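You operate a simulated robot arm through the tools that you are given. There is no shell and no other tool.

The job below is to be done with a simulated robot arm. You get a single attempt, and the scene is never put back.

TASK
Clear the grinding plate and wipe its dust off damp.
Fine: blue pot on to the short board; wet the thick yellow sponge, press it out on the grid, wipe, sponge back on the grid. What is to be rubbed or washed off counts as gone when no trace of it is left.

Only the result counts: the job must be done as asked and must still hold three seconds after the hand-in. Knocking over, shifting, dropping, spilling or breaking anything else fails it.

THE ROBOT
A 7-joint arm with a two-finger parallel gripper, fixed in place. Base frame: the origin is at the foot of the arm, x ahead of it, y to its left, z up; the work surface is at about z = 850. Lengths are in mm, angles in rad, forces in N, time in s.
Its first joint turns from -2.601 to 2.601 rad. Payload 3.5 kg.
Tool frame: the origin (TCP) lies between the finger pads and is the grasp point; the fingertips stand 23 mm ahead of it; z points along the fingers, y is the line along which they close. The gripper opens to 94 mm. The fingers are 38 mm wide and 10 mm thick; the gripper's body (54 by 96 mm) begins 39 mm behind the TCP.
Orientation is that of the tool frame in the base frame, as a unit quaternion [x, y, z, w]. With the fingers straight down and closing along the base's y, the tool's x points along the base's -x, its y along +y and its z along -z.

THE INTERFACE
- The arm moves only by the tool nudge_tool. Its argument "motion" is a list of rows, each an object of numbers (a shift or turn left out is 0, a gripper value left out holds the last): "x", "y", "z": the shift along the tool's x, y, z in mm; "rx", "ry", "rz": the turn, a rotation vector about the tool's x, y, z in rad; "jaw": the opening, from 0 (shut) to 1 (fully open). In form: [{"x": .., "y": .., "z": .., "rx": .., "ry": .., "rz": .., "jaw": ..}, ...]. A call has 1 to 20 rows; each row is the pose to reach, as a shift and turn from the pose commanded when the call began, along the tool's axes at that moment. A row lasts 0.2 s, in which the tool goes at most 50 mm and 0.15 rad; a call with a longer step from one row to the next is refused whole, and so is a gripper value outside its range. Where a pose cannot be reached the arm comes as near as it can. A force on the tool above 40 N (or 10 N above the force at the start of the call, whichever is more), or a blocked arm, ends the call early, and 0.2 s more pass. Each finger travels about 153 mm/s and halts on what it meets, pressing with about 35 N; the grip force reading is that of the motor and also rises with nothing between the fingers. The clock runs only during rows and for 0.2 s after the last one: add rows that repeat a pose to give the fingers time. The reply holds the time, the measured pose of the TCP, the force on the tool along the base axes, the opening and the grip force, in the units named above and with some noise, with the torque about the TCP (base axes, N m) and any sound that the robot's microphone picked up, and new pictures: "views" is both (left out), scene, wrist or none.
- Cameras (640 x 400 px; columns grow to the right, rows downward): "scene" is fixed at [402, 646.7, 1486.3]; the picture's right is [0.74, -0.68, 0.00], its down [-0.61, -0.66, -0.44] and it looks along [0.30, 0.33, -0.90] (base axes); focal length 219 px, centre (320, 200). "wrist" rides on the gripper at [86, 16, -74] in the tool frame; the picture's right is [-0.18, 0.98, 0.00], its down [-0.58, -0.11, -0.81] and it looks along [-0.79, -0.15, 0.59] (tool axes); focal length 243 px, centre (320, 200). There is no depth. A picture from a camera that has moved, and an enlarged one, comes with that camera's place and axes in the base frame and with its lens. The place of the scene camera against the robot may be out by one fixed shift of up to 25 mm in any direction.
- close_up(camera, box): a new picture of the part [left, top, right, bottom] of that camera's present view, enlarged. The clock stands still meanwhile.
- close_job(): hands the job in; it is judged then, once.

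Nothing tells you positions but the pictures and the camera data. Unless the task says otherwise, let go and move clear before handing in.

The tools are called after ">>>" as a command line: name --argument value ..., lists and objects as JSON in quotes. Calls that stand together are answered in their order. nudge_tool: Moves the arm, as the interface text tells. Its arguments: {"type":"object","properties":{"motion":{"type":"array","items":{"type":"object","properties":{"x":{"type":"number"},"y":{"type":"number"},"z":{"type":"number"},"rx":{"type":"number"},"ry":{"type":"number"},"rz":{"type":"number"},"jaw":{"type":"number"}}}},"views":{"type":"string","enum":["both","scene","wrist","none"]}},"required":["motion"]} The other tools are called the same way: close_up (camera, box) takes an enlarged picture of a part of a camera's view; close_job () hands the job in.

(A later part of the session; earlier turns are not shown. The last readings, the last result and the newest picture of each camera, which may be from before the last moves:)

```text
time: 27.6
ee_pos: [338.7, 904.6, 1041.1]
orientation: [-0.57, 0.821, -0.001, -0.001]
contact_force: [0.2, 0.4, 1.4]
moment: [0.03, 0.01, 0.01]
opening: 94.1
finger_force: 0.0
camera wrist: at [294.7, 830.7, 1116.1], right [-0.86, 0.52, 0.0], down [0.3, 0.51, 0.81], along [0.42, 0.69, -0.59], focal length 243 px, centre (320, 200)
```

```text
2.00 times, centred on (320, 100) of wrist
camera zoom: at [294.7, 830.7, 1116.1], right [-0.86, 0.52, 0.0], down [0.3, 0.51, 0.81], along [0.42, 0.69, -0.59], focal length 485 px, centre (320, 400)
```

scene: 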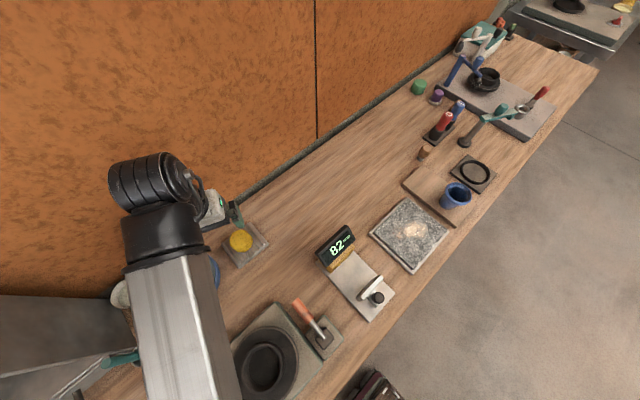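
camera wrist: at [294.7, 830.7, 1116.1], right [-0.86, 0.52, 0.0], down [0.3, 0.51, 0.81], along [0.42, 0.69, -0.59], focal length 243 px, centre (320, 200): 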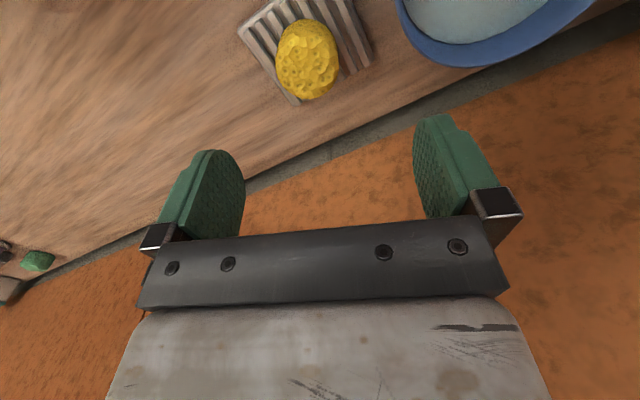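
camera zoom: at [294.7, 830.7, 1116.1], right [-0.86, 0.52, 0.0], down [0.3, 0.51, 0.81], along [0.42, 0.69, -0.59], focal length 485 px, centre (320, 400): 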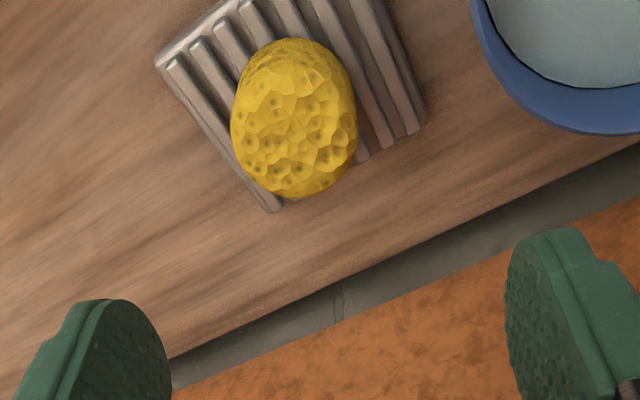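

The sponge sits centrally on the grid at about (356, 911). The grid spans x 309–403, y 866–957 and the basin lies to its left. I'll back off and lower to judge the sponge height and the basin.

>>> nudge_tool --motion '[{"x": 40, "z": 15}, {"x": 80, "z": 35}, {"x": 110, "z": 60}, {"x": 110, "z": 60}]' --views "wrist"

>>> close_up --camera "wrist" --box '[220, 120, 420, 240]'

>>> close_up --camera "wrist" --box '[340, 40, 640, 230]'

```text
time: 28.6
ee_pos: [298.9, 803.8, 980.9]
orientation: [-0.571, 0.821, 0.0, 0.0]
contact_force: [-0.2, 0.5, 0.7]
moment: [-0.02, -0.01, 0.01]
opening: 93.8
finger_force: 0.0
camera wrist: at [254.3, 729.0, 1055.8], right [-0.86, 0.52, 0.0], down [0.3, 0.51, 0.81], along [0.42, 0.69, -0.59], focal length 243 px, centre (320, 200)
```

wrist: 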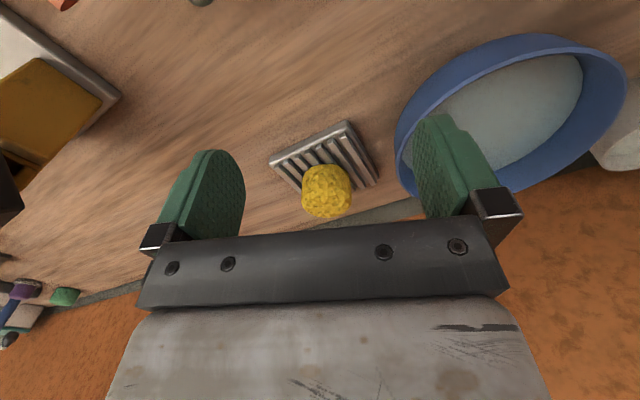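

```text
3.20 times, centred on (320, 180) of wrist
camera zoom: at [254.3, 729.0, 1055.8], right [-0.86, 0.52, 0.0], down [0.3, 0.51, 0.81], along [0.42, 0.69, -0.59], focal length 776 px, centre (320, 264)
```

zoom: 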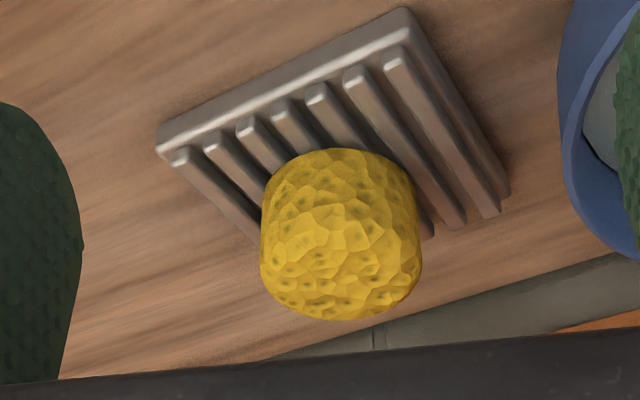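

```text
2.11 times, centred on (490, 135) of wrist
camera zoom: at [254.3, 729.0, 1055.8], right [-0.86, 0.52, 0.0], down [0.3, 0.51, 0.81], along [0.42, 0.69, -0.59], focal length 511 px, centre (-38, 337)
```

zoom: 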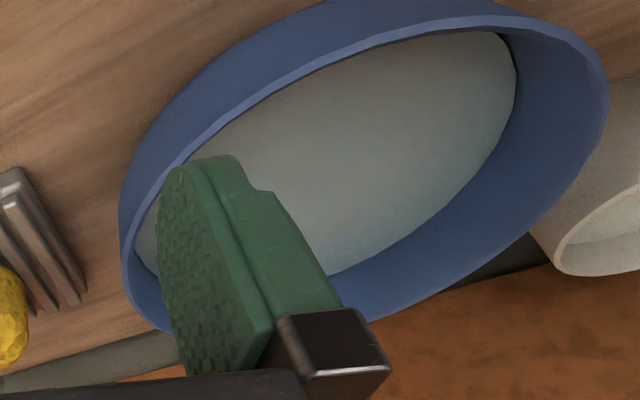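

The sponge is a round block about 56 mm across and 35–40 mm tall, centred near (355, 910). I'll go directly above it and check the alignment.

>>> nudge_tool --motion '[{"x": -40, "y": -5}, {"x": -80, "y": -10}, {"x": -118.6, "y": -15.5}, {"x": -118.6, "y": -15.5, "z": 10}, {"x": -118.6, "y": -15.5, "z": 10}]' --views "wrist"

>>> close_up --camera "wrist" --box '[180, 0, 480, 190]'

```text
time: 29.8
ee_pos: [357.8, 910.1, 969.7]
orientation: [-0.57, 0.821, 0.0, 0.0]
contact_force: [1.2, -0.7, -0.4]
moment: [0.01, 0.03, 0.0]
opening: 94.0
finger_force: 0.0
camera wrist: at [313.8, 834.7, 1044.6], right [-0.86, 0.52, 0.0], down [0.3, 0.51, 0.81], along [0.42, 0.69, -0.59], focal length 243 px, centre (320, 200)
```

wrist: 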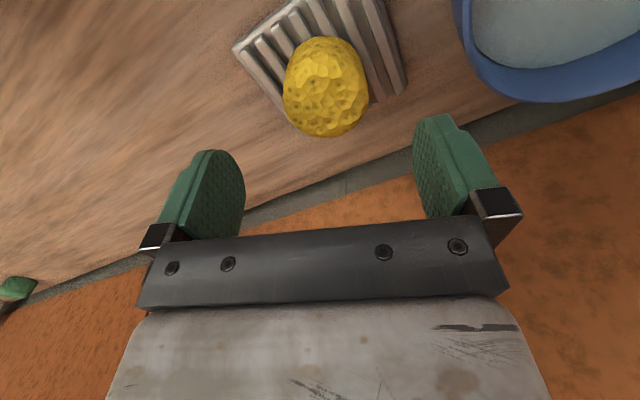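

```text
2.11 times, centred on (330, 95) of wrist
camera zoom: at [313.8, 834.7, 1044.6], right [-0.86, 0.52, 0.0], down [0.3, 0.51, 0.81], along [0.42, 0.69, -0.59], focal length 511 px, centre (299, 421)
```

zoom: 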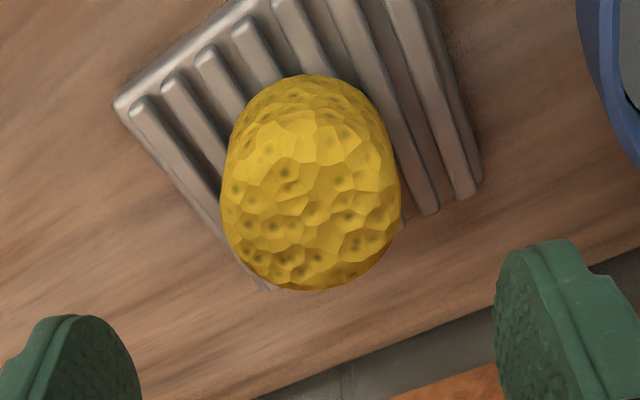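

The sponge is about 4 mm to the tool's +y side. I'll correct, descend around it and close.

>>> nudge_tool --motion '[{"x": 2, "y": 4, "z": 20}, {"x": 2, "y": 4, "z": 40}, {"x": 2, "y": 4, "z": 55}, {"x": 2, "y": 4, "z": 62}, {"x": 2, "y": 4, "z": 62}]' --views "both"

>>> close_up --camera "wrist" --box '[180, 40, 460, 230]'

>>> close_up --camera "scene" --box '[180, 190, 320, 290]'

```text
time: 31.0
ee_pos: [353.9, 909.1, 907.9]
orientation: [-0.57, 0.822, 0.0, 0.0]
contact_force: [-0.1, 0.0, 1.0]
moment: [0.01, -0.01, -0.03]
opening: 93.9
finger_force: 0.1
camera wrist: at [308.8, 832.4, 982.9], right [-0.86, 0.52, 0.0], down [0.3, 0.51, 0.81], along [0.42, 0.69, -0.59], focal length 243 px, centre (320, 200)
```

scene: 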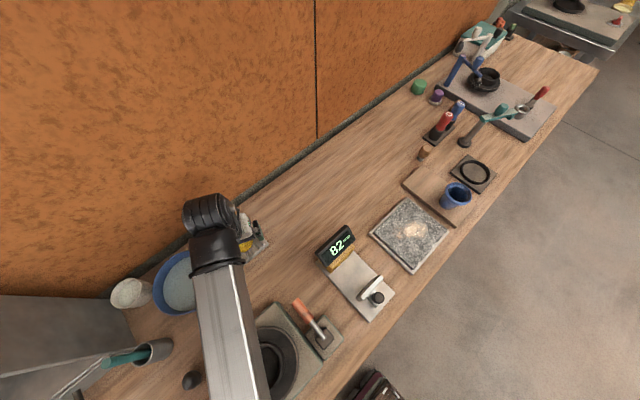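
wrist: 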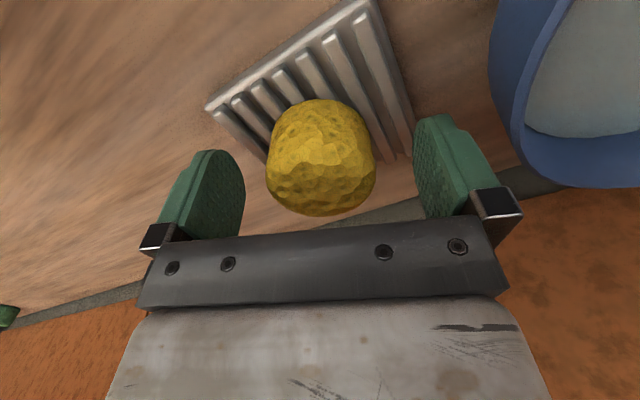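

```text
2.11 times, centred on (320, 135) of wrist
camera zoom: at [308.8, 832.4, 982.9], right [-0.86, 0.52, 0.0], down [0.3, 0.51, 0.81], along [0.42, 0.69, -0.59], focal length 511 px, centre (320, 337)
```

zoom: 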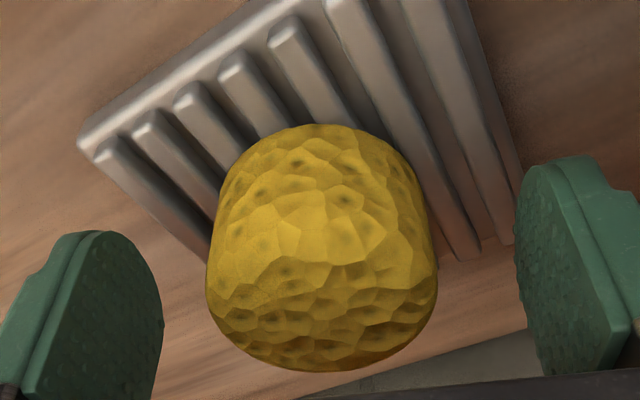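

```text
4.00 times, centred on (250, 240) of scene
camera zoom: at [402.0, 646.7, 1486.3], right [0.74, -0.68, 0.0], down [-0.61, -0.66, -0.44], along [0.3, 0.33, -0.9], focal length 876 px, centre (600, 40)
```

zoom: 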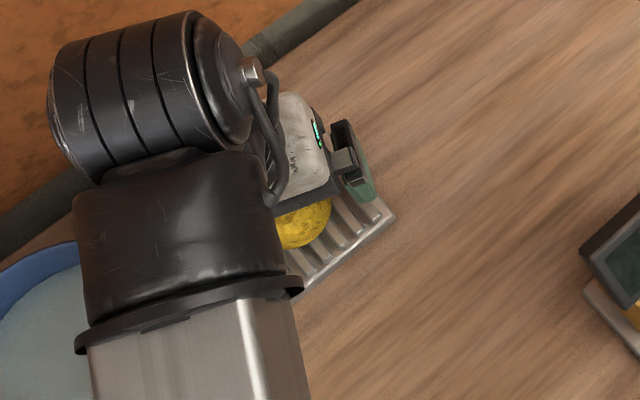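

The sponge is well centred between the fingers and its top is level with the TCP. I'll rise 3 mm so more of it stands out below the fingertips, then close.

>>> nudge_tool --motion '[{"z": -3}, {"z": -3, "jaw": 0.6}, {"z": -3, "jaw": 0.3}, {"z": -3, "jaw": 0.0}, {"z": -3, "jaw": 0.0}, {"z": -3, "jaw": 0.0}]' --views "wrist"

>>> close_up --camera "wrist" --box '[180, 40, 460, 230]'

```text
time: 32.4
ee_pos: [353.7, 907.9, 910.8]
orientation: [-0.571, 0.821, 0.0, 0.0]
contact_force: [-0.1, -1.1, 0.6]
moment: [0.0, -0.03, -0.01]
opening: 54.5
finger_force: 35.1
camera wrist: at [308.7, 832.5, 986.1], right [-0.86, 0.52, 0.0], down [0.3, 0.51, 0.81], along [0.42, 0.69, -0.59], focal length 243 px, centre (320, 200)
```

wrist: 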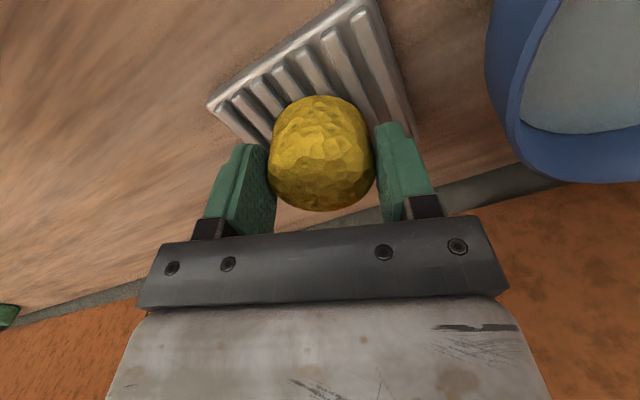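

```text
2.11 times, centred on (320, 135) of wrist
camera zoom: at [308.7, 832.5, 986.1], right [-0.86, 0.52, 0.0], down [0.3, 0.51, 0.81], along [0.42, 0.69, -0.59], focal length 511 px, centre (320, 337)
```

zoom: 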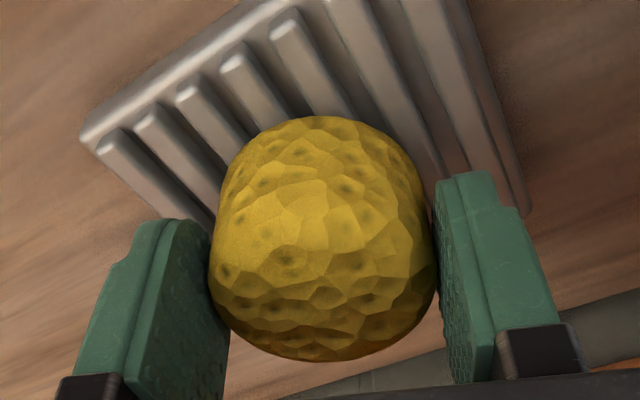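

The sponge is gripped at 54.5 mm. I'll lift it and move to a spot where I can see the basin well.

>>> nudge_tool --motion '[{"z": -10}, {"z": -30}, {"z": -60}, {"z": -100}, {"x": 24, "y": 28, "z": -100}, {"x": 47, "y": 57, "z": -100}, {"x": 70, "y": 85, "z": -100}, {"x": 94, "y": 113, "z": -100}, {"x": 94, "y": 113, "z": -100}]' --views "both"

>>> close_up --camera "wrist" --box '[120, 0, 560, 240]'

>>> close_up --camera "scene" --box '[90, 180, 310, 330]'

```text
time: 34.4
ee_pos: [215.9, 858.3, 1011.6]
orientation: [-0.571, 0.821, 0.0, 0.001]
contact_force: [0.3, 0.6, -0.6]
moment: [0.02, -0.01, 0.03]
opening: 54.8
finger_force: 34.9
camera wrist: at [171.5, 782.6, 1086.0], right [-0.86, 0.52, 0.0], down [0.3, 0.51, 0.81], along [0.42, 0.69, -0.59], focal length 243 px, centre (320, 200)
```

scene: 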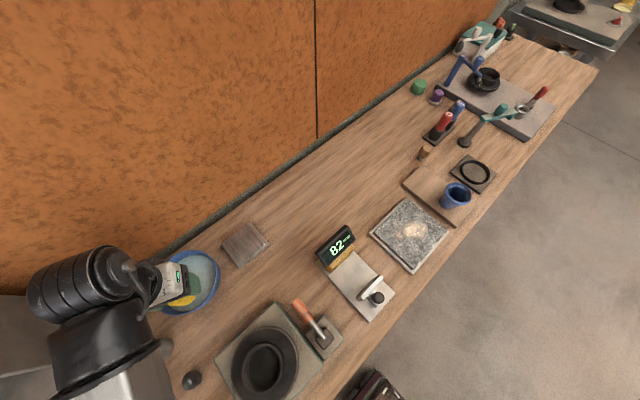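
wrist: 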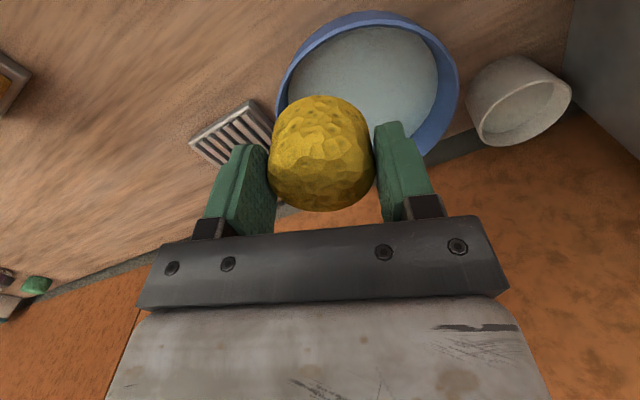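

```text
1.45 times, centred on (340, 120) of wrist
camera zoom: at [171.5, 782.6, 1086.0], right [-0.86, 0.52, 0.0], down [0.3, 0.51, 0.81], along [0.42, 0.69, -0.59], focal length 353 px, centre (291, 316)
```

zoom: 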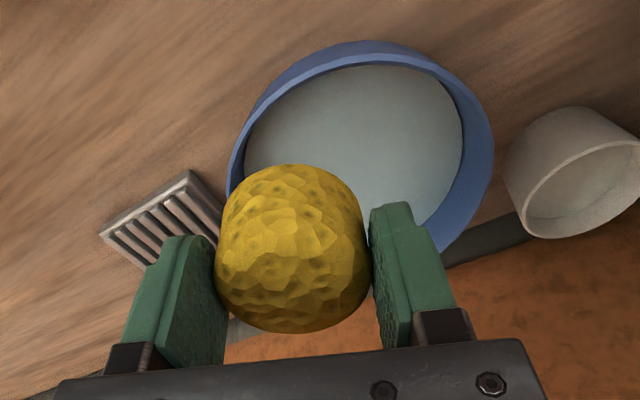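

```text
2.67 times, centred on (200, 255) of scene
camera zoom: at [402.0, 646.7, 1486.3], right [0.74, -0.68, 0.0], down [-0.61, -0.66, -0.44], along [0.3, 0.33, -0.9], focal length 584 px, centre (640, 53)
```

zoom: 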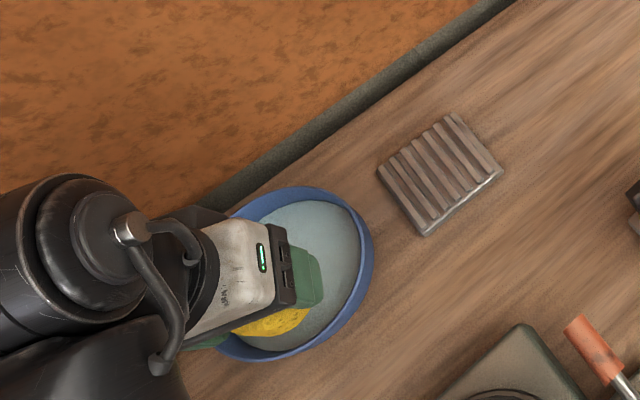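

The basin's centre is near (197, 913), rim about 80 mm in radius, and the sponge hangs securely. I'll move over the basin's centre, still high, and recheck.

>>> nudge_tool --motion '[{"x": -22, "y": 18}, {"x": -44, "y": 36}, {"x": -44, "y": 36}]' --views "both"

>>> close_up --camera "wrist" --box '[120, 0, 560, 240]'

>>> close_up --camera "scene" --box '[90, 200, 290, 340]'

```text
time: 35.2
ee_pos: [197.9, 912.0, 1010.0]
orientation: [-0.571, 0.821, 0.0, 0.0]
contact_force: [-0.7, 0.4, -0.1]
moment: [-0.01, 0.0, -0.03]
opening: 54.7
finger_force: 35.3
camera wrist: at [153.4, 836.7, 1085.6], right [-0.86, 0.52, 0.0], down [0.3, 0.51, 0.81], along [0.42, 0.69, -0.59], focal length 243 px, centre (320, 200)
```

scene: 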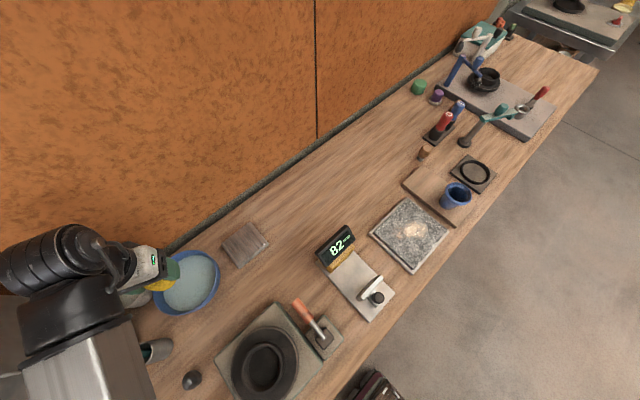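
wrist: 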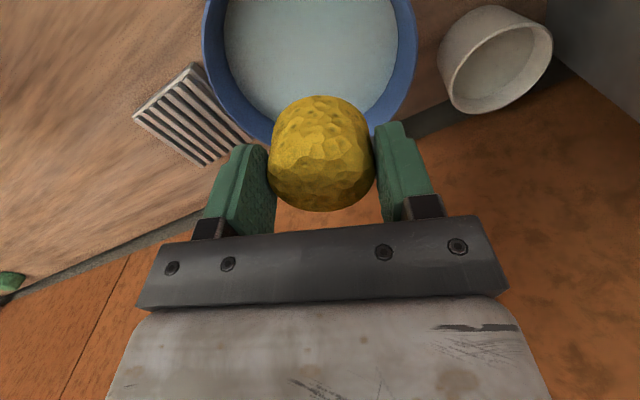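

```text
1.45 times, centred on (340, 120) of wrist
camera zoom: at [153.4, 836.7, 1085.6], right [-0.86, 0.52, 0.0], down [0.3, 0.51, 0.81], along [0.42, 0.69, -0.59], focal length 353 px, centre (291, 316)
```

zoom: 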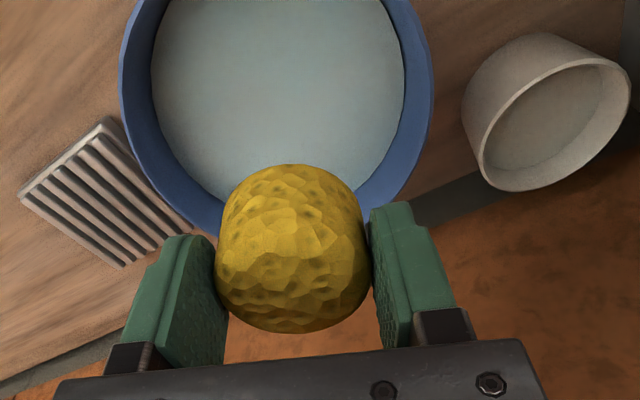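

```text
2.86 times, centred on (190, 270) of scene
camera zoom: at [402.0, 646.7, 1486.3], right [0.74, -0.68, 0.0], down [-0.61, -0.66, -0.44], along [0.3, 0.33, -0.9], focal length 626 px, centre (691, 0)
```

zoom: 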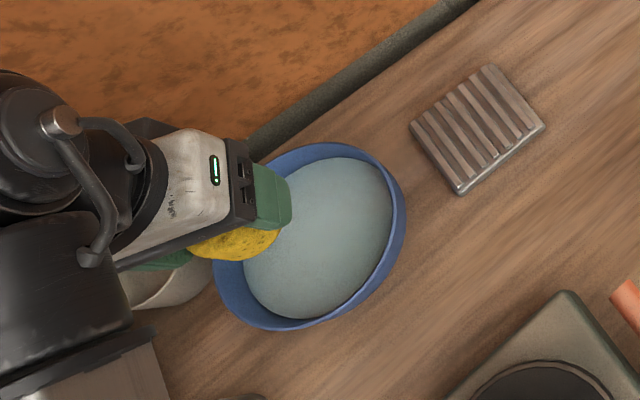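

The basin centre works out to about (206, 914), with the rim at z≈905 and water roughly 15 mm below it. I'll shift a little and lower part of the way to check alignment.

>>> nudge_tool --motion '[{"x": -4, "y": -7}, {"x": -4, "y": -7, "z": 25}, {"x": -4, "y": -7, "z": 45}, {"x": -4, "y": -7, "z": 60}, {"x": -4, "y": -7, "z": 60}]' --views "both"

>>> close_up --camera "wrist" --box '[120, 0, 560, 240]'

>>> close_up --camera "scene" --box '[90, 200, 290, 340]'

```text
time: 36.4
ee_pos: [204.3, 914.7, 949.4]
orientation: [-0.571, 0.821, 0.0, 0.0]
contact_force: [0.0, 1.0, -0.4]
moment: [-0.02, -0.01, -0.01]
opening: 54.6
finger_force: 34.5
camera wrist: at [160.0, 839.0, 1025.0], right [-0.86, 0.52, 0.0], down [0.3, 0.51, 0.81], along [0.42, 0.69, -0.59], focal length 243 px, centre (320, 200)
```

scene: 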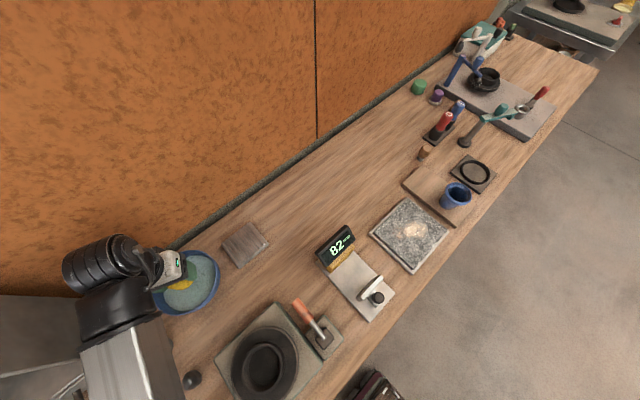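
wrist: 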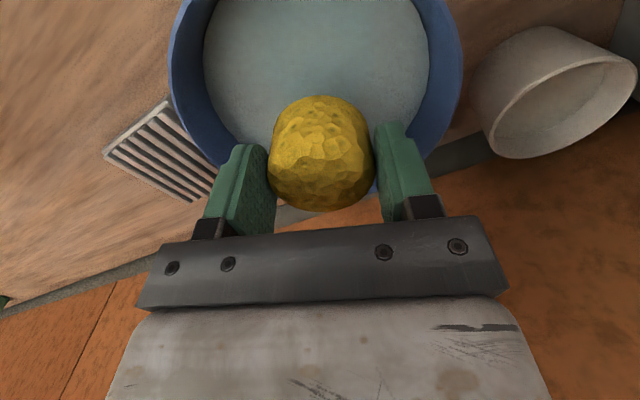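

```text
1.45 times, centred on (340, 120) of wrist
camera zoom: at [160.0, 839.0, 1025.0], right [-0.86, 0.52, 0.0], down [0.3, 0.51, 0.81], along [0.42, 0.69, -0.59], focal length 353 px, centre (291, 316)
```

zoom: 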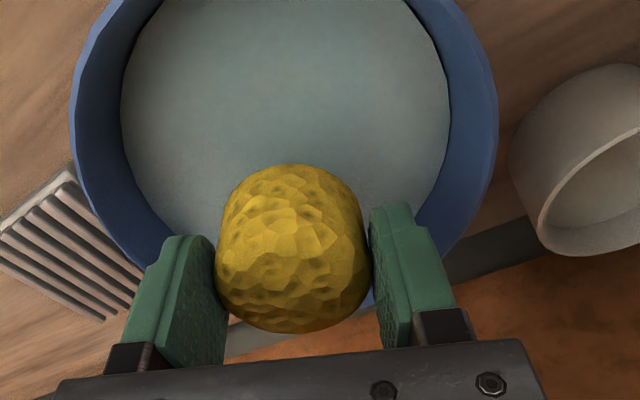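

```text
2.86 times, centred on (190, 270) of scene
camera zoom: at [402.0, 646.7, 1486.3], right [0.74, -0.68, 0.0], down [-0.61, -0.66, -0.44], along [0.3, 0.33, -0.9], focal length 626 px, centre (691, 0)
```

zoom: 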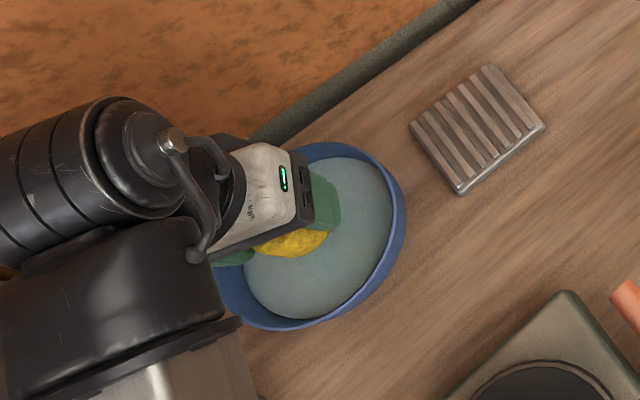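

The sponge hangs centred over the water (basin centre ≈ (206, 913)). I'll lower it into the water gently.

>>> nudge_tool --motion '[{"z": 10}, {"z": 20}, {"z": 28}, {"z": 34}, {"z": 34}]' --views "wrist"

>>> close_up --camera "wrist" --box '[120, 0, 560, 240]'

```text
time: 37.6
ee_pos: [204.8, 913.8, 915.9]
orientation: [-0.57, 0.822, -0.001, -0.001]
contact_force: [0.0, -0.1, -0.6]
moment: [-0.01, -0.01, -0.01]
opening: 54.6
finger_force: 35.2
camera wrist: at [159.8, 839.5, 990.5], right [-0.86, 0.52, 0.0], down [0.3, 0.51, 0.81], along [0.42, 0.69, -0.59], focal length 243 px, centre (320, 200)
```

wrist: 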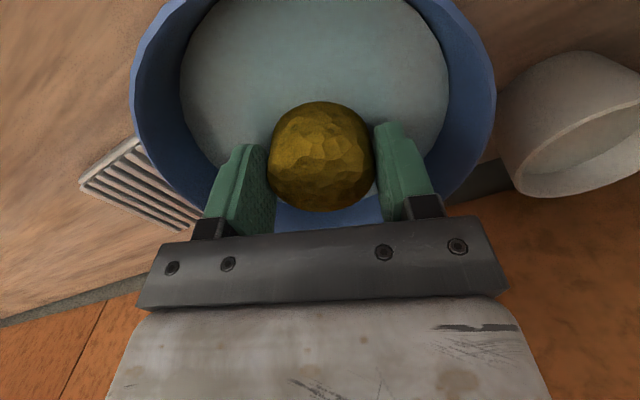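

```text
1.45 times, centred on (340, 120) of wrist
camera zoom: at [159.8, 839.5, 990.5], right [-0.86, 0.52, 0.0], down [0.3, 0.51, 0.81], along [0.42, 0.69, -0.59], focal length 353 px, centre (291, 316)
```

zoom: 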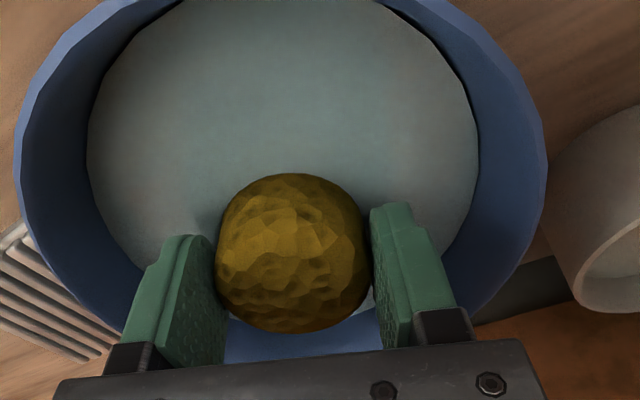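

The sponge has turned dark, so it is taking up water. I'll dip a bit deeper, hold briefly, then lift and let it drain above the basin.

>>> nudge_tool --motion '[{"z": 4}, {"z": 8}, {"z": 8}, {"z": 8}, {"z": 8}, {"z": 8}]' --views "wrist"

```text
time: 39.0
ee_pos: [203.8, 914.4, 908.8]
orientation: [-0.571, 0.821, 0.0, 0.0]
contact_force: [-0.3, 0.3, 0.8]
moment: [0.01, -0.01, 0.0]
opening: 54.6
finger_force: 35.0
camera wrist: at [158.8, 839.3, 983.3], right [-0.86, 0.52, 0.0], down [0.3, 0.51, 0.81], along [0.42, 0.69, -0.59], focal length 243 px, centre (320, 200)
```

wrist: 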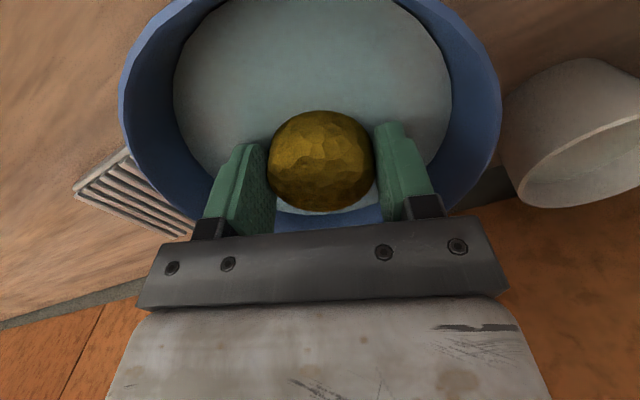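

Now I'll lift slowly out of the water and wait above the basin for drips.

>>> nudge_tool --motion '[{"z": -6}, {"z": -12}, {"z": -18}, {"z": -24}, {"z": -30}, {"z": -36}, {"z": -42}, {"z": -42}, {"z": -42}, {"z": -42}, {"z": -42}, {"z": -42}, {"z": -42}, {"z": -42}, {"z": -42}, {"z": -42}, {"z": -42}, {"z": -42}, {"z": -42}, {"z": -42}]' --views "wrist"

>>> close_up --camera "wrist" --box '[120, 0, 560, 240]'

```text
time: 43.2
ee_pos: [203.1, 914.4, 950.5]
orientation: [-0.571, 0.821, -0.001, 0.0]
contact_force: [0.7, 0.9, -0.7]
moment: [0.01, 0.0, 0.0]
opening: 54.7
finger_force: 35.2
camera wrist: at [158.6, 839.6, 1025.6], right [-0.86, 0.52, 0.0], down [0.3, 0.51, 0.81], along [0.42, 0.69, -0.59], focal length 243 px, centre (320, 200)
```

wrist: 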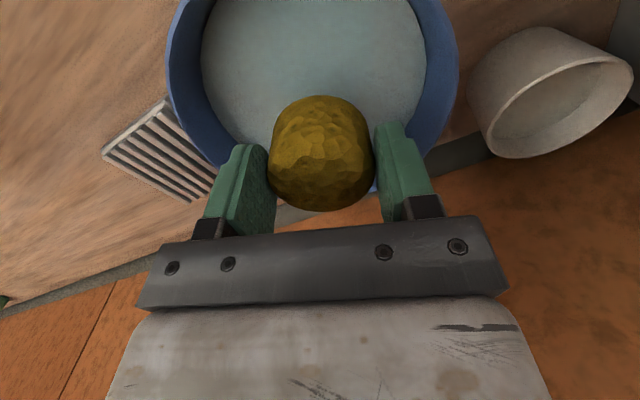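

```text
1.45 times, centred on (340, 120) of wrist
camera zoom: at [158.6, 839.6, 1025.6], right [-0.86, 0.52, 0.0], down [0.3, 0.51, 0.81], along [0.42, 0.69, -0.59], focal length 353 px, centre (291, 316)
```

zoom: 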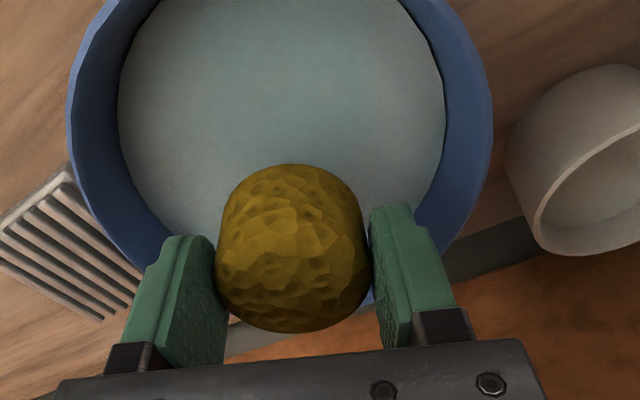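

The sponge is wet and hanging firmly. I'll carry it over to the grid.

>>> nudge_tool --motion '[{"z": -15}, {"x": -12, "y": -36, "z": -20}, {"x": -24, "y": -72, "z": -20}, {"x": -36, "y": -108, "z": -15}, {"x": -47, "y": -143, "z": -10}, {"x": -47, "y": -143, "z": 10}, {"x": -47, "y": -143, "z": 25}, {"x": -47, "y": -143, "z": 33}, {"x": -47, "y": -143, "z": 33}]' --views "both"

>>> close_up --camera "wrist" --box '[180, 40, 460, 230]'

>>> close_up --camera "scene" --box '[150, 180, 330, 310]'

```text
time: 45.2
ee_pos: [353.6, 907.9, 917.2]
orientation: [-0.571, 0.821, -0.001, -0.001]
contact_force: [1.0, 1.0, -0.3]
moment: [0.04, -0.01, -0.02]
opening: 54.4
finger_force: 34.8
camera wrist: at [309.3, 833.5, 992.2], right [-0.86, 0.52, 0.0], down [0.3, 0.51, 0.81], along [0.42, 0.69, -0.59], focal length 243 px, centre (320, 200)
```

scene: 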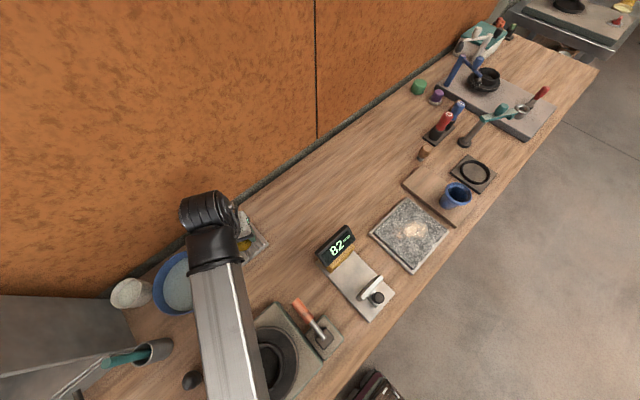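
wrist: 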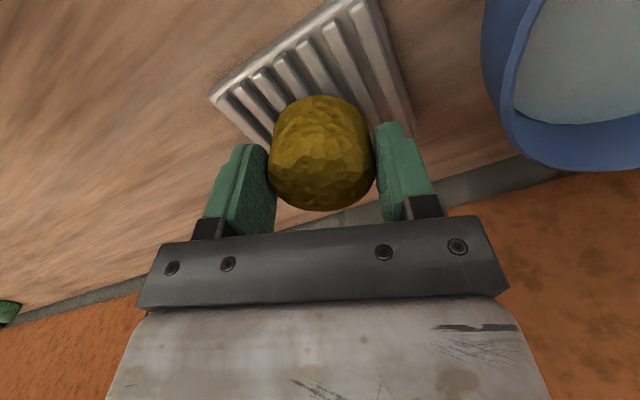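

```text
2.11 times, centred on (320, 135) of wrist
camera zoom: at [309.3, 833.5, 992.2], right [-0.86, 0.52, 0.0], down [0.3, 0.51, 0.81], along [0.42, 0.69, -0.59], focal length 511 px, centre (320, 337)
```

zoom: 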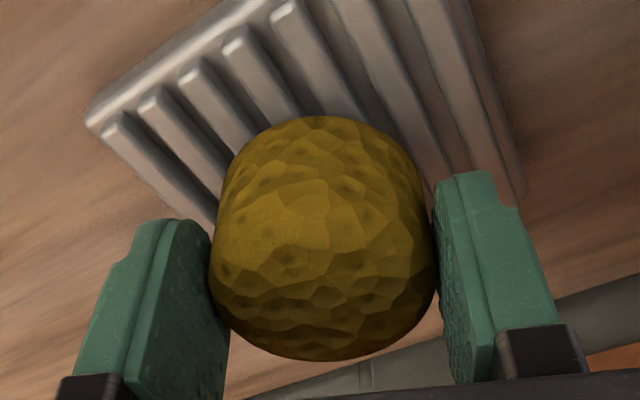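

```text
3.08 times, centred on (240, 245) of scene
camera zoom: at [402.0, 646.7, 1486.3], right [0.74, -0.68, 0.0], down [-0.61, -0.66, -0.44], along [0.3, 0.33, -0.9], focal length 674 px, centre (566, 62)
```

zoom: 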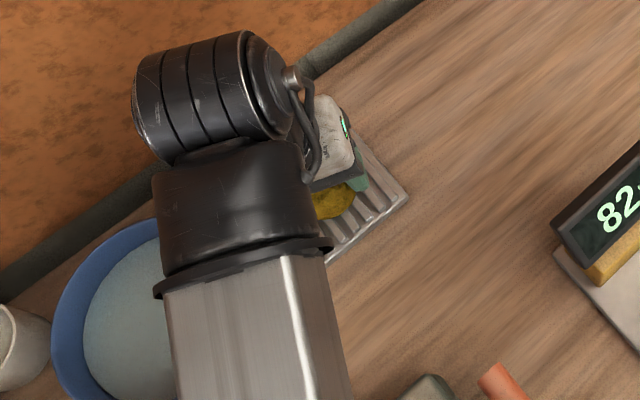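

The wet sponge is right over the grid. I'll lower it to contact and press in small steps, watching force and colour.

>>> nudge_tool --motion '[{"z": 3}, {"z": 5}, {"z": 6}, {"z": 7}, {"z": 7}]' --views "none"

```text
time: 46.4
ee_pos: [355.4, 908.0, 911.6]
orientation: [-0.571, 0.821, 0.0, 0.0]
contact_force: [-1.5, 0.0, 2.4]
moment: [0.0, 0.04, 0.01]
opening: 54.6
finger_force: 34.8
```

>>> nudge_tool --motion '[{"z": 0.7}, {"z": 1.4}, {"z": 1.4}]' --views "none"

```text
time: 47.2
ee_pos: [352.9, 908.2, 911.2]
orientation: [-0.57, 0.821, 0.0, 0.001]
contact_force: [-1.9, 1.0, 28.3]
moment: [-0.04, -0.09, 0.03]
opening: 54.7
finger_force: 35.8
```

>>> nudge_tool --motion '[{"z": 0.2}, {"z": 0.2}, {"z": 0.2}, {"z": 0.2}, {"z": 0.2}, {"z": 0.2}, {"z": 0.2}, {"z": 0.2}]' --views "both"

>>> close_up --camera "wrist" --box '[180, 40, 460, 230]'

```text
time: 49.0
ee_pos: [354.0, 907.1, 911.1]
orientation: [-0.571, 0.821, 0.0, 0.001]
contact_force: [2.0, 2.2, 39.7]
moment: [0.06, -0.2, 0.01]
opening: 54.4
finger_force: 35.2
camera wrist: at [309.1, 832.7, 985.4], right [-0.86, 0.52, 0.0], down [0.3, 0.51, 0.81], along [0.42, 0.69, -0.59], focal length 243 px, centre (320, 200)
```

scene: 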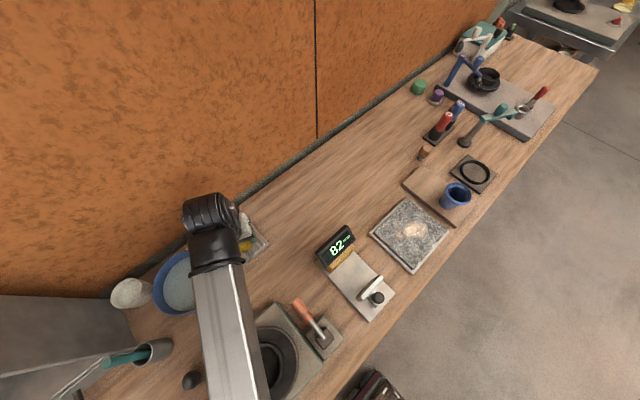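
wrist: 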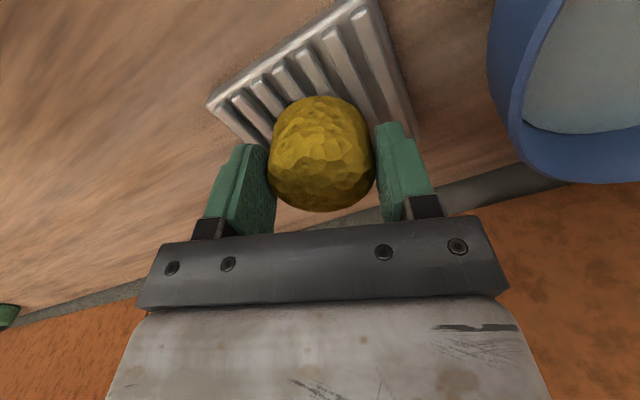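

```text
2.11 times, centred on (320, 135) of wrist
camera zoom: at [309.1, 832.7, 985.4], right [-0.86, 0.52, 0.0], down [0.3, 0.51, 0.81], along [0.42, 0.69, -0.59], focal length 511 px, centre (320, 337)
```

zoom: 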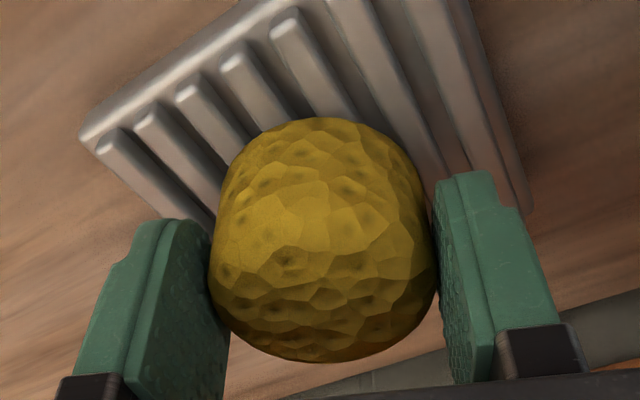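

The sponge is visibly lighter than when soaked. I'll ease off slightly and keep pressing a little longer to see if it changes further.

>>> nudge_tool --motion '[{"z": -0.6}, {"z": -0.6}, {"z": -0.6}, {"z": -0.6}, {"z": -0.6}, {"z": -0.6}]' --views "wrist"

>>> close_up --camera "wrist" --box '[180, 40, 460, 230]'

```text
time: 50.4
ee_pos: [352.9, 907.3, 911.0]
orientation: [-0.571, 0.821, 0.0, 0.001]
contact_force: [1.1, -1.8, 21.5]
moment: [-0.1, -0.06, 0.01]
opening: 54.5
finger_force: 35.1
camera wrist: at [308.9, 832.7, 985.3], right [-0.86, 0.52, 0.0], down [0.3, 0.51, 0.81], along [0.42, 0.69, -0.59], focal length 243 px, centre (320, 200)
```

wrist: 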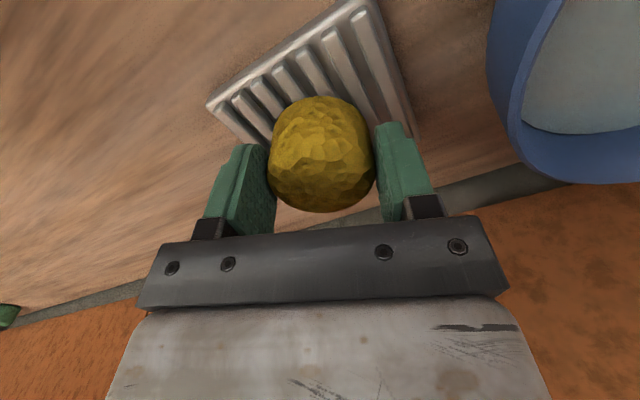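

```text
2.11 times, centred on (320, 135) of wrist
camera zoom: at [308.9, 832.7, 985.3], right [-0.86, 0.52, 0.0], down [0.3, 0.51, 0.81], along [0.42, 0.69, -0.59], focal length 511 px, centre (320, 337)
```

zoom: 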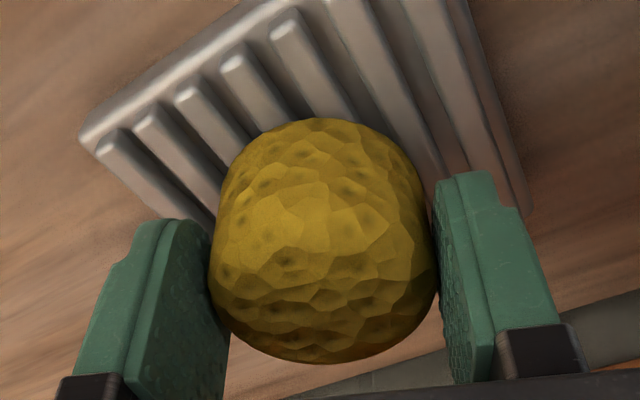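

>>> nudge_tool --motion '[{"z": -3}, {"z": -4}, {"z": -3}, {"z": -1}, {"z": 0.2}, {"z": 0.6}, {"z": 0.6}, {"z": 0.6}]' --views "wrist"

>>> close_up --camera "wrist" --box '[180, 40, 460, 230]'

```text
time: 52.2
ee_pos: [353.1, 909.2, 910.7]
orientation: [-0.57, 0.821, 0.0, 0.0]
contact_force: [-3.5, 0.4, 26.7]
moment: [0.03, 0.0, 0.04]
opening: 54.8
finger_force: 34.3
camera wrist: at [309.0, 832.7, 985.0], right [-0.86, 0.51, 0.0], down [0.3, 0.51, 0.81], along [0.42, 0.69, -0.59], focal length 243 px, centre (320, 200)
```

wrist: 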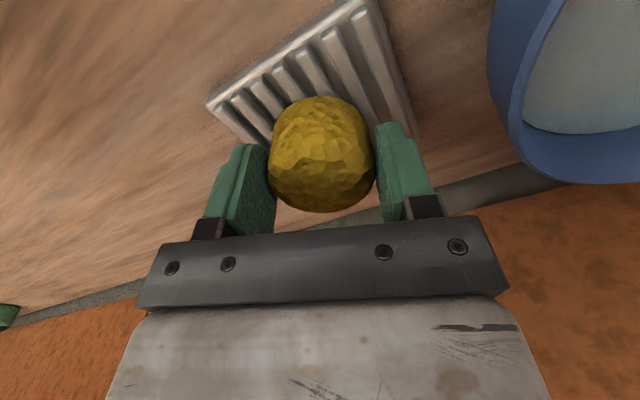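

```text
2.11 times, centred on (320, 135) of wrist
camera zoom: at [309.0, 832.7, 985.0], right [-0.86, 0.51, 0.0], down [0.3, 0.51, 0.81], along [0.42, 0.69, -0.59], focal length 511 px, centre (320, 337)
```

zoom: 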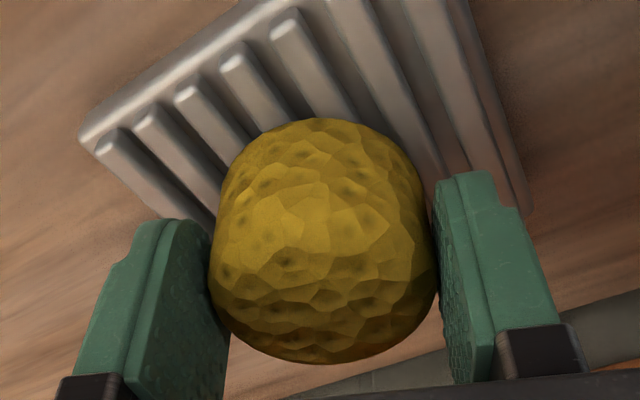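

It looks marginally lighter again; I'll hold another firm press for about three seconds to see whether the colour settles.

>>> nudge_tool --motion '[{"z": 0.3}, {"z": 0.3}, {"z": 0.3}, {"z": 0.3}, {"z": 0.2}, {"z": 0.2}, {"z": 0.2}, {"z": 0.2}, {"z": 0.1}, {"z": 0.1}, {"z": 0.1}, {"z": 0.1}, {"z": 0.0}, {"z": 0.0}, {"z": 0.0}]' --views "wrist"

>>> close_up --camera "wrist" --box '[180, 40, 460, 230]'

```text
time: 55.4
ee_pos: [354.0, 908.2, 909.6]
orientation: [-0.571, 0.821, 0.0, 0.001]
contact_force: [1.0, 0.9, 31.5]
moment: [-0.09, -0.09, 0.04]
opening: 54.5
finger_force: 35.7
camera wrist: at [309.3, 832.4, 984.3], right [-0.86, 0.52, 0.0], down [0.3, 0.51, 0.81], along [0.42, 0.69, -0.59], focal length 243 px, centre (320, 200)
```

wrist: 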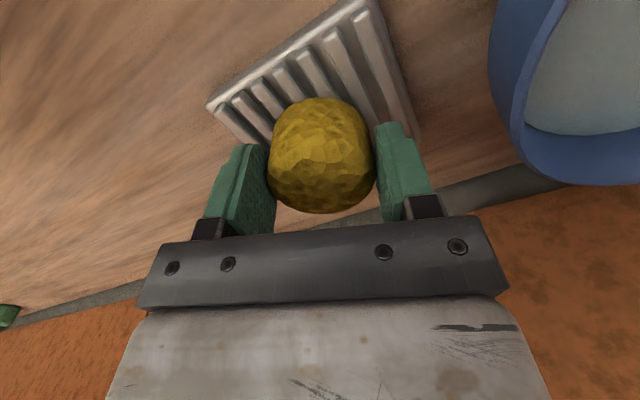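

```text
2.11 times, centred on (320, 135) of wrist
camera zoom: at [309.3, 832.4, 984.3], right [-0.86, 0.52, 0.0], down [0.3, 0.51, 0.81], along [0.42, 0.69, -0.59], focal length 511 px, centre (320, 337)
```

zoom: 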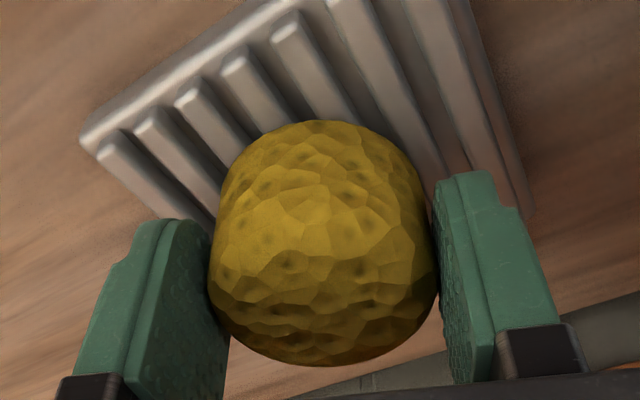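

The colour has settled to a damp shade. I'll lift and carry the sponge high across to above the grinding plate's centre, turning the tool to face outward there.

>>> nudge_tool --motion '[{"z": -20}, {"z": -55}, {"z": -92}, {"z": -130}, {"x": 11.8, "y": -37.1, "z": -130, "rz": 0.043}, {"x": 23.5, "y": -74.3, "z": -130, "rz": 0.086}, {"x": 35.3, "y": -111.4, "z": -130, "rz": 0.129}, {"x": 47, "y": -148.5, "z": -130, "rz": 0.172}, {"x": 58.8, "y": -185.6, "z": -130, "rz": 0.215}, {"x": 70.5, "y": -222.8, "z": -130, "rz": 0.258}, {"x": 82.3, "y": -259.9, "z": -130, "rz": 0.3}, {"x": 94, "y": -297, "z": -130, "rz": 0.343}, {"x": 105.8, "y": -334.1, "z": -130, "rz": 0.386}, {"x": 117.5, "y": -371.3, "z": -130, "rz": 0.429}, {"x": 129.3, "y": -408.4, "z": -130, "rz": 0.472}, {"x": 141, "y": -445.5, "z": -130, "rz": 0.515}, {"x": 141, "y": -445.5, "z": -130, "rz": 0.515}]' --views "both"

>>> close_up --camera "scene" --box '[370, 140, 530, 280]'

>>> close_up --camera "wrist" --box '[120, 0, 560, 240]'

>>> close_up --camera "scene" --box '[100, 190, 300, 330]'

```text
time: 59.0
ee_pos: [723.5, 620.1, 1039.9]
orientation: [-0.343, 0.939, 0.0, 0.0]
contact_force: [0.9, -0.5, -0.1]
moment: [-0.03, 0.02, 0.0]
opening: 54.7
finger_force: 34.9
camera wrist: at [648.4, 576.8, 1114.4], right [-0.49, 0.87, 0.0], down [0.52, 0.29, 0.81], along [0.7, 0.4, -0.59], focal length 243 px, centre (320, 200)
```

scene: 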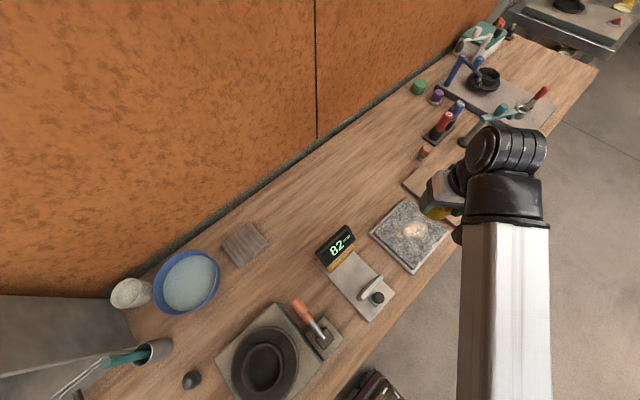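
wrist: 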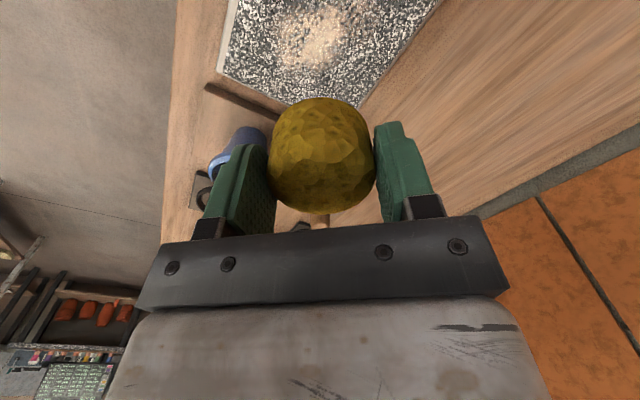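

```text
2.86 times, centred on (450, 210) of scene
camera zoom: at [402.0, 646.7, 1486.3], right [0.74, -0.68, 0.0], down [-0.61, -0.66, -0.44], along [0.3, 0.33, -0.9], focal length 626 px, centre (-51, 171)
```

zoom: 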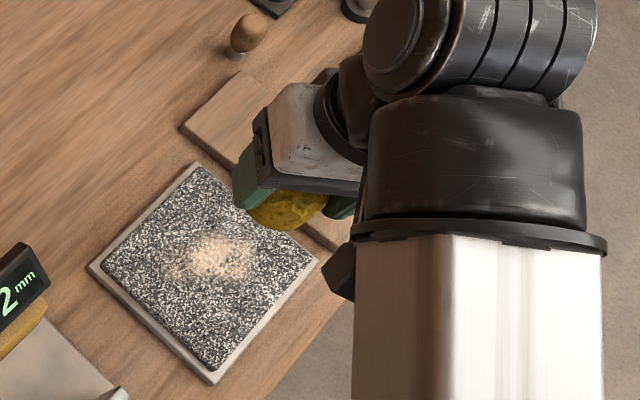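

```text
1.45 times, centred on (340, 120) of wrist
camera zoom: at [648.4, 576.8, 1114.4], right [-0.49, 0.87, 0.0], down [0.52, 0.29, 0.81], along [0.7, 0.4, -0.59], focal length 353 px, centre (291, 316)
```

zoom: 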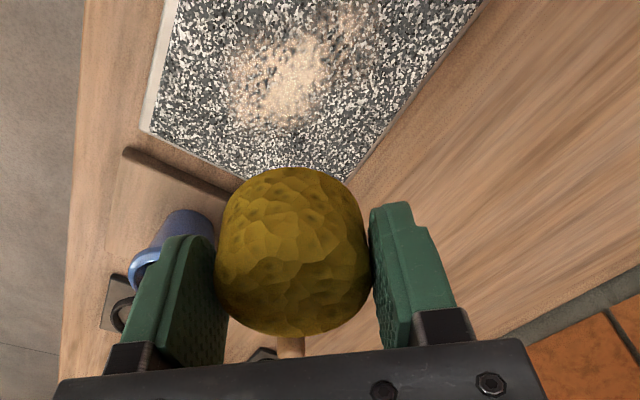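

```text
2.86 times, centred on (200, 260) of scene
camera zoom: at [402.0, 646.7, 1486.3], right [0.74, -0.68, 0.0], down [-0.61, -0.66, -0.44], along [0.3, 0.33, -0.9], focal length 626 px, centre (663, 29)
```

zoom: 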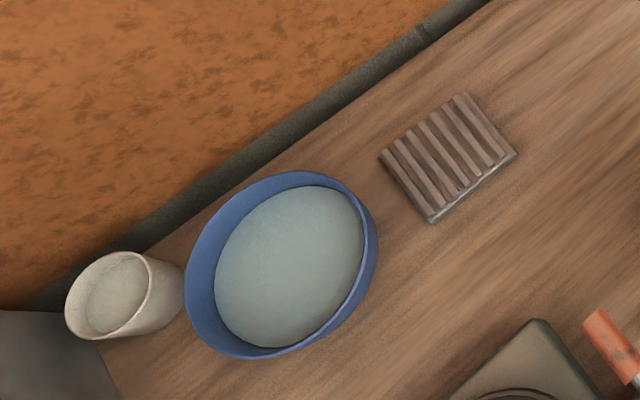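

The dust patch is centred at about (732, 620), spanning roughly x 675–775, y 585–655. I'll go to a starting corner of the wipe area and come down close to the plate.

>>> nudge_tool --motion '[{"x": 17, "y": 4, "z": 25}, {"x": 34, "y": 8, "z": 50}, {"x": 51, "y": 12, "z": 75}, {"x": 51, "y": 12, "z": 100}, {"x": 51, "y": 12, "z": 120}, {"x": 51, "y": 12, "z": 125}, {"x": 51, "y": 12, "z": 125}]' --views "wrist"

>>> close_up --camera "wrist" --box '[180, 20, 460, 220]'

```text
time: 60.6
ee_pos: [673.8, 598.2, 912.2]
orientation: [-0.343, 0.939, 0.0, 0.0]
contact_force: [-1.0, -0.9, -0.4]
moment: [0.0, 0.0, 0.01]
opening: 54.8
finger_force: 34.7
camera wrist: at [599.0, 555.2, 987.5], right [-0.49, 0.87, 0.0], down [0.51, 0.29, 0.81], along [0.7, 0.4, -0.59], focal length 243 px, centre (320, 200)
```

wrist: 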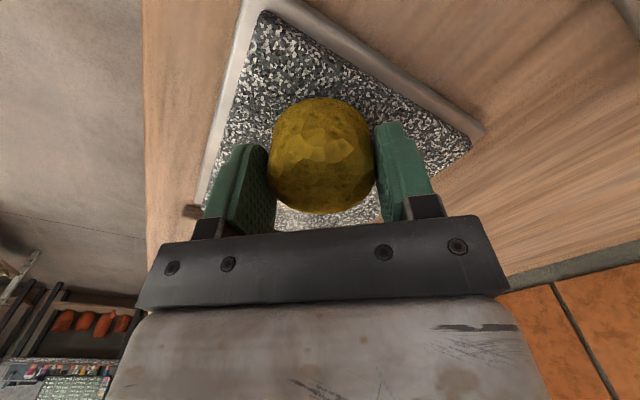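

```text
2.00 times, centred on (320, 120) of wrist
camera zoom: at [599.0, 555.2, 987.5], right [-0.49, 0.87, 0.0], down [0.51, 0.29, 0.81], along [0.7, 0.4, -0.59], focal length 485 px, centre (320, 360)
```

zoom: 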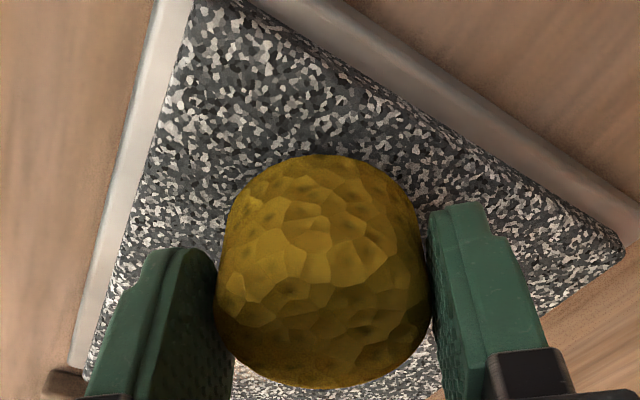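

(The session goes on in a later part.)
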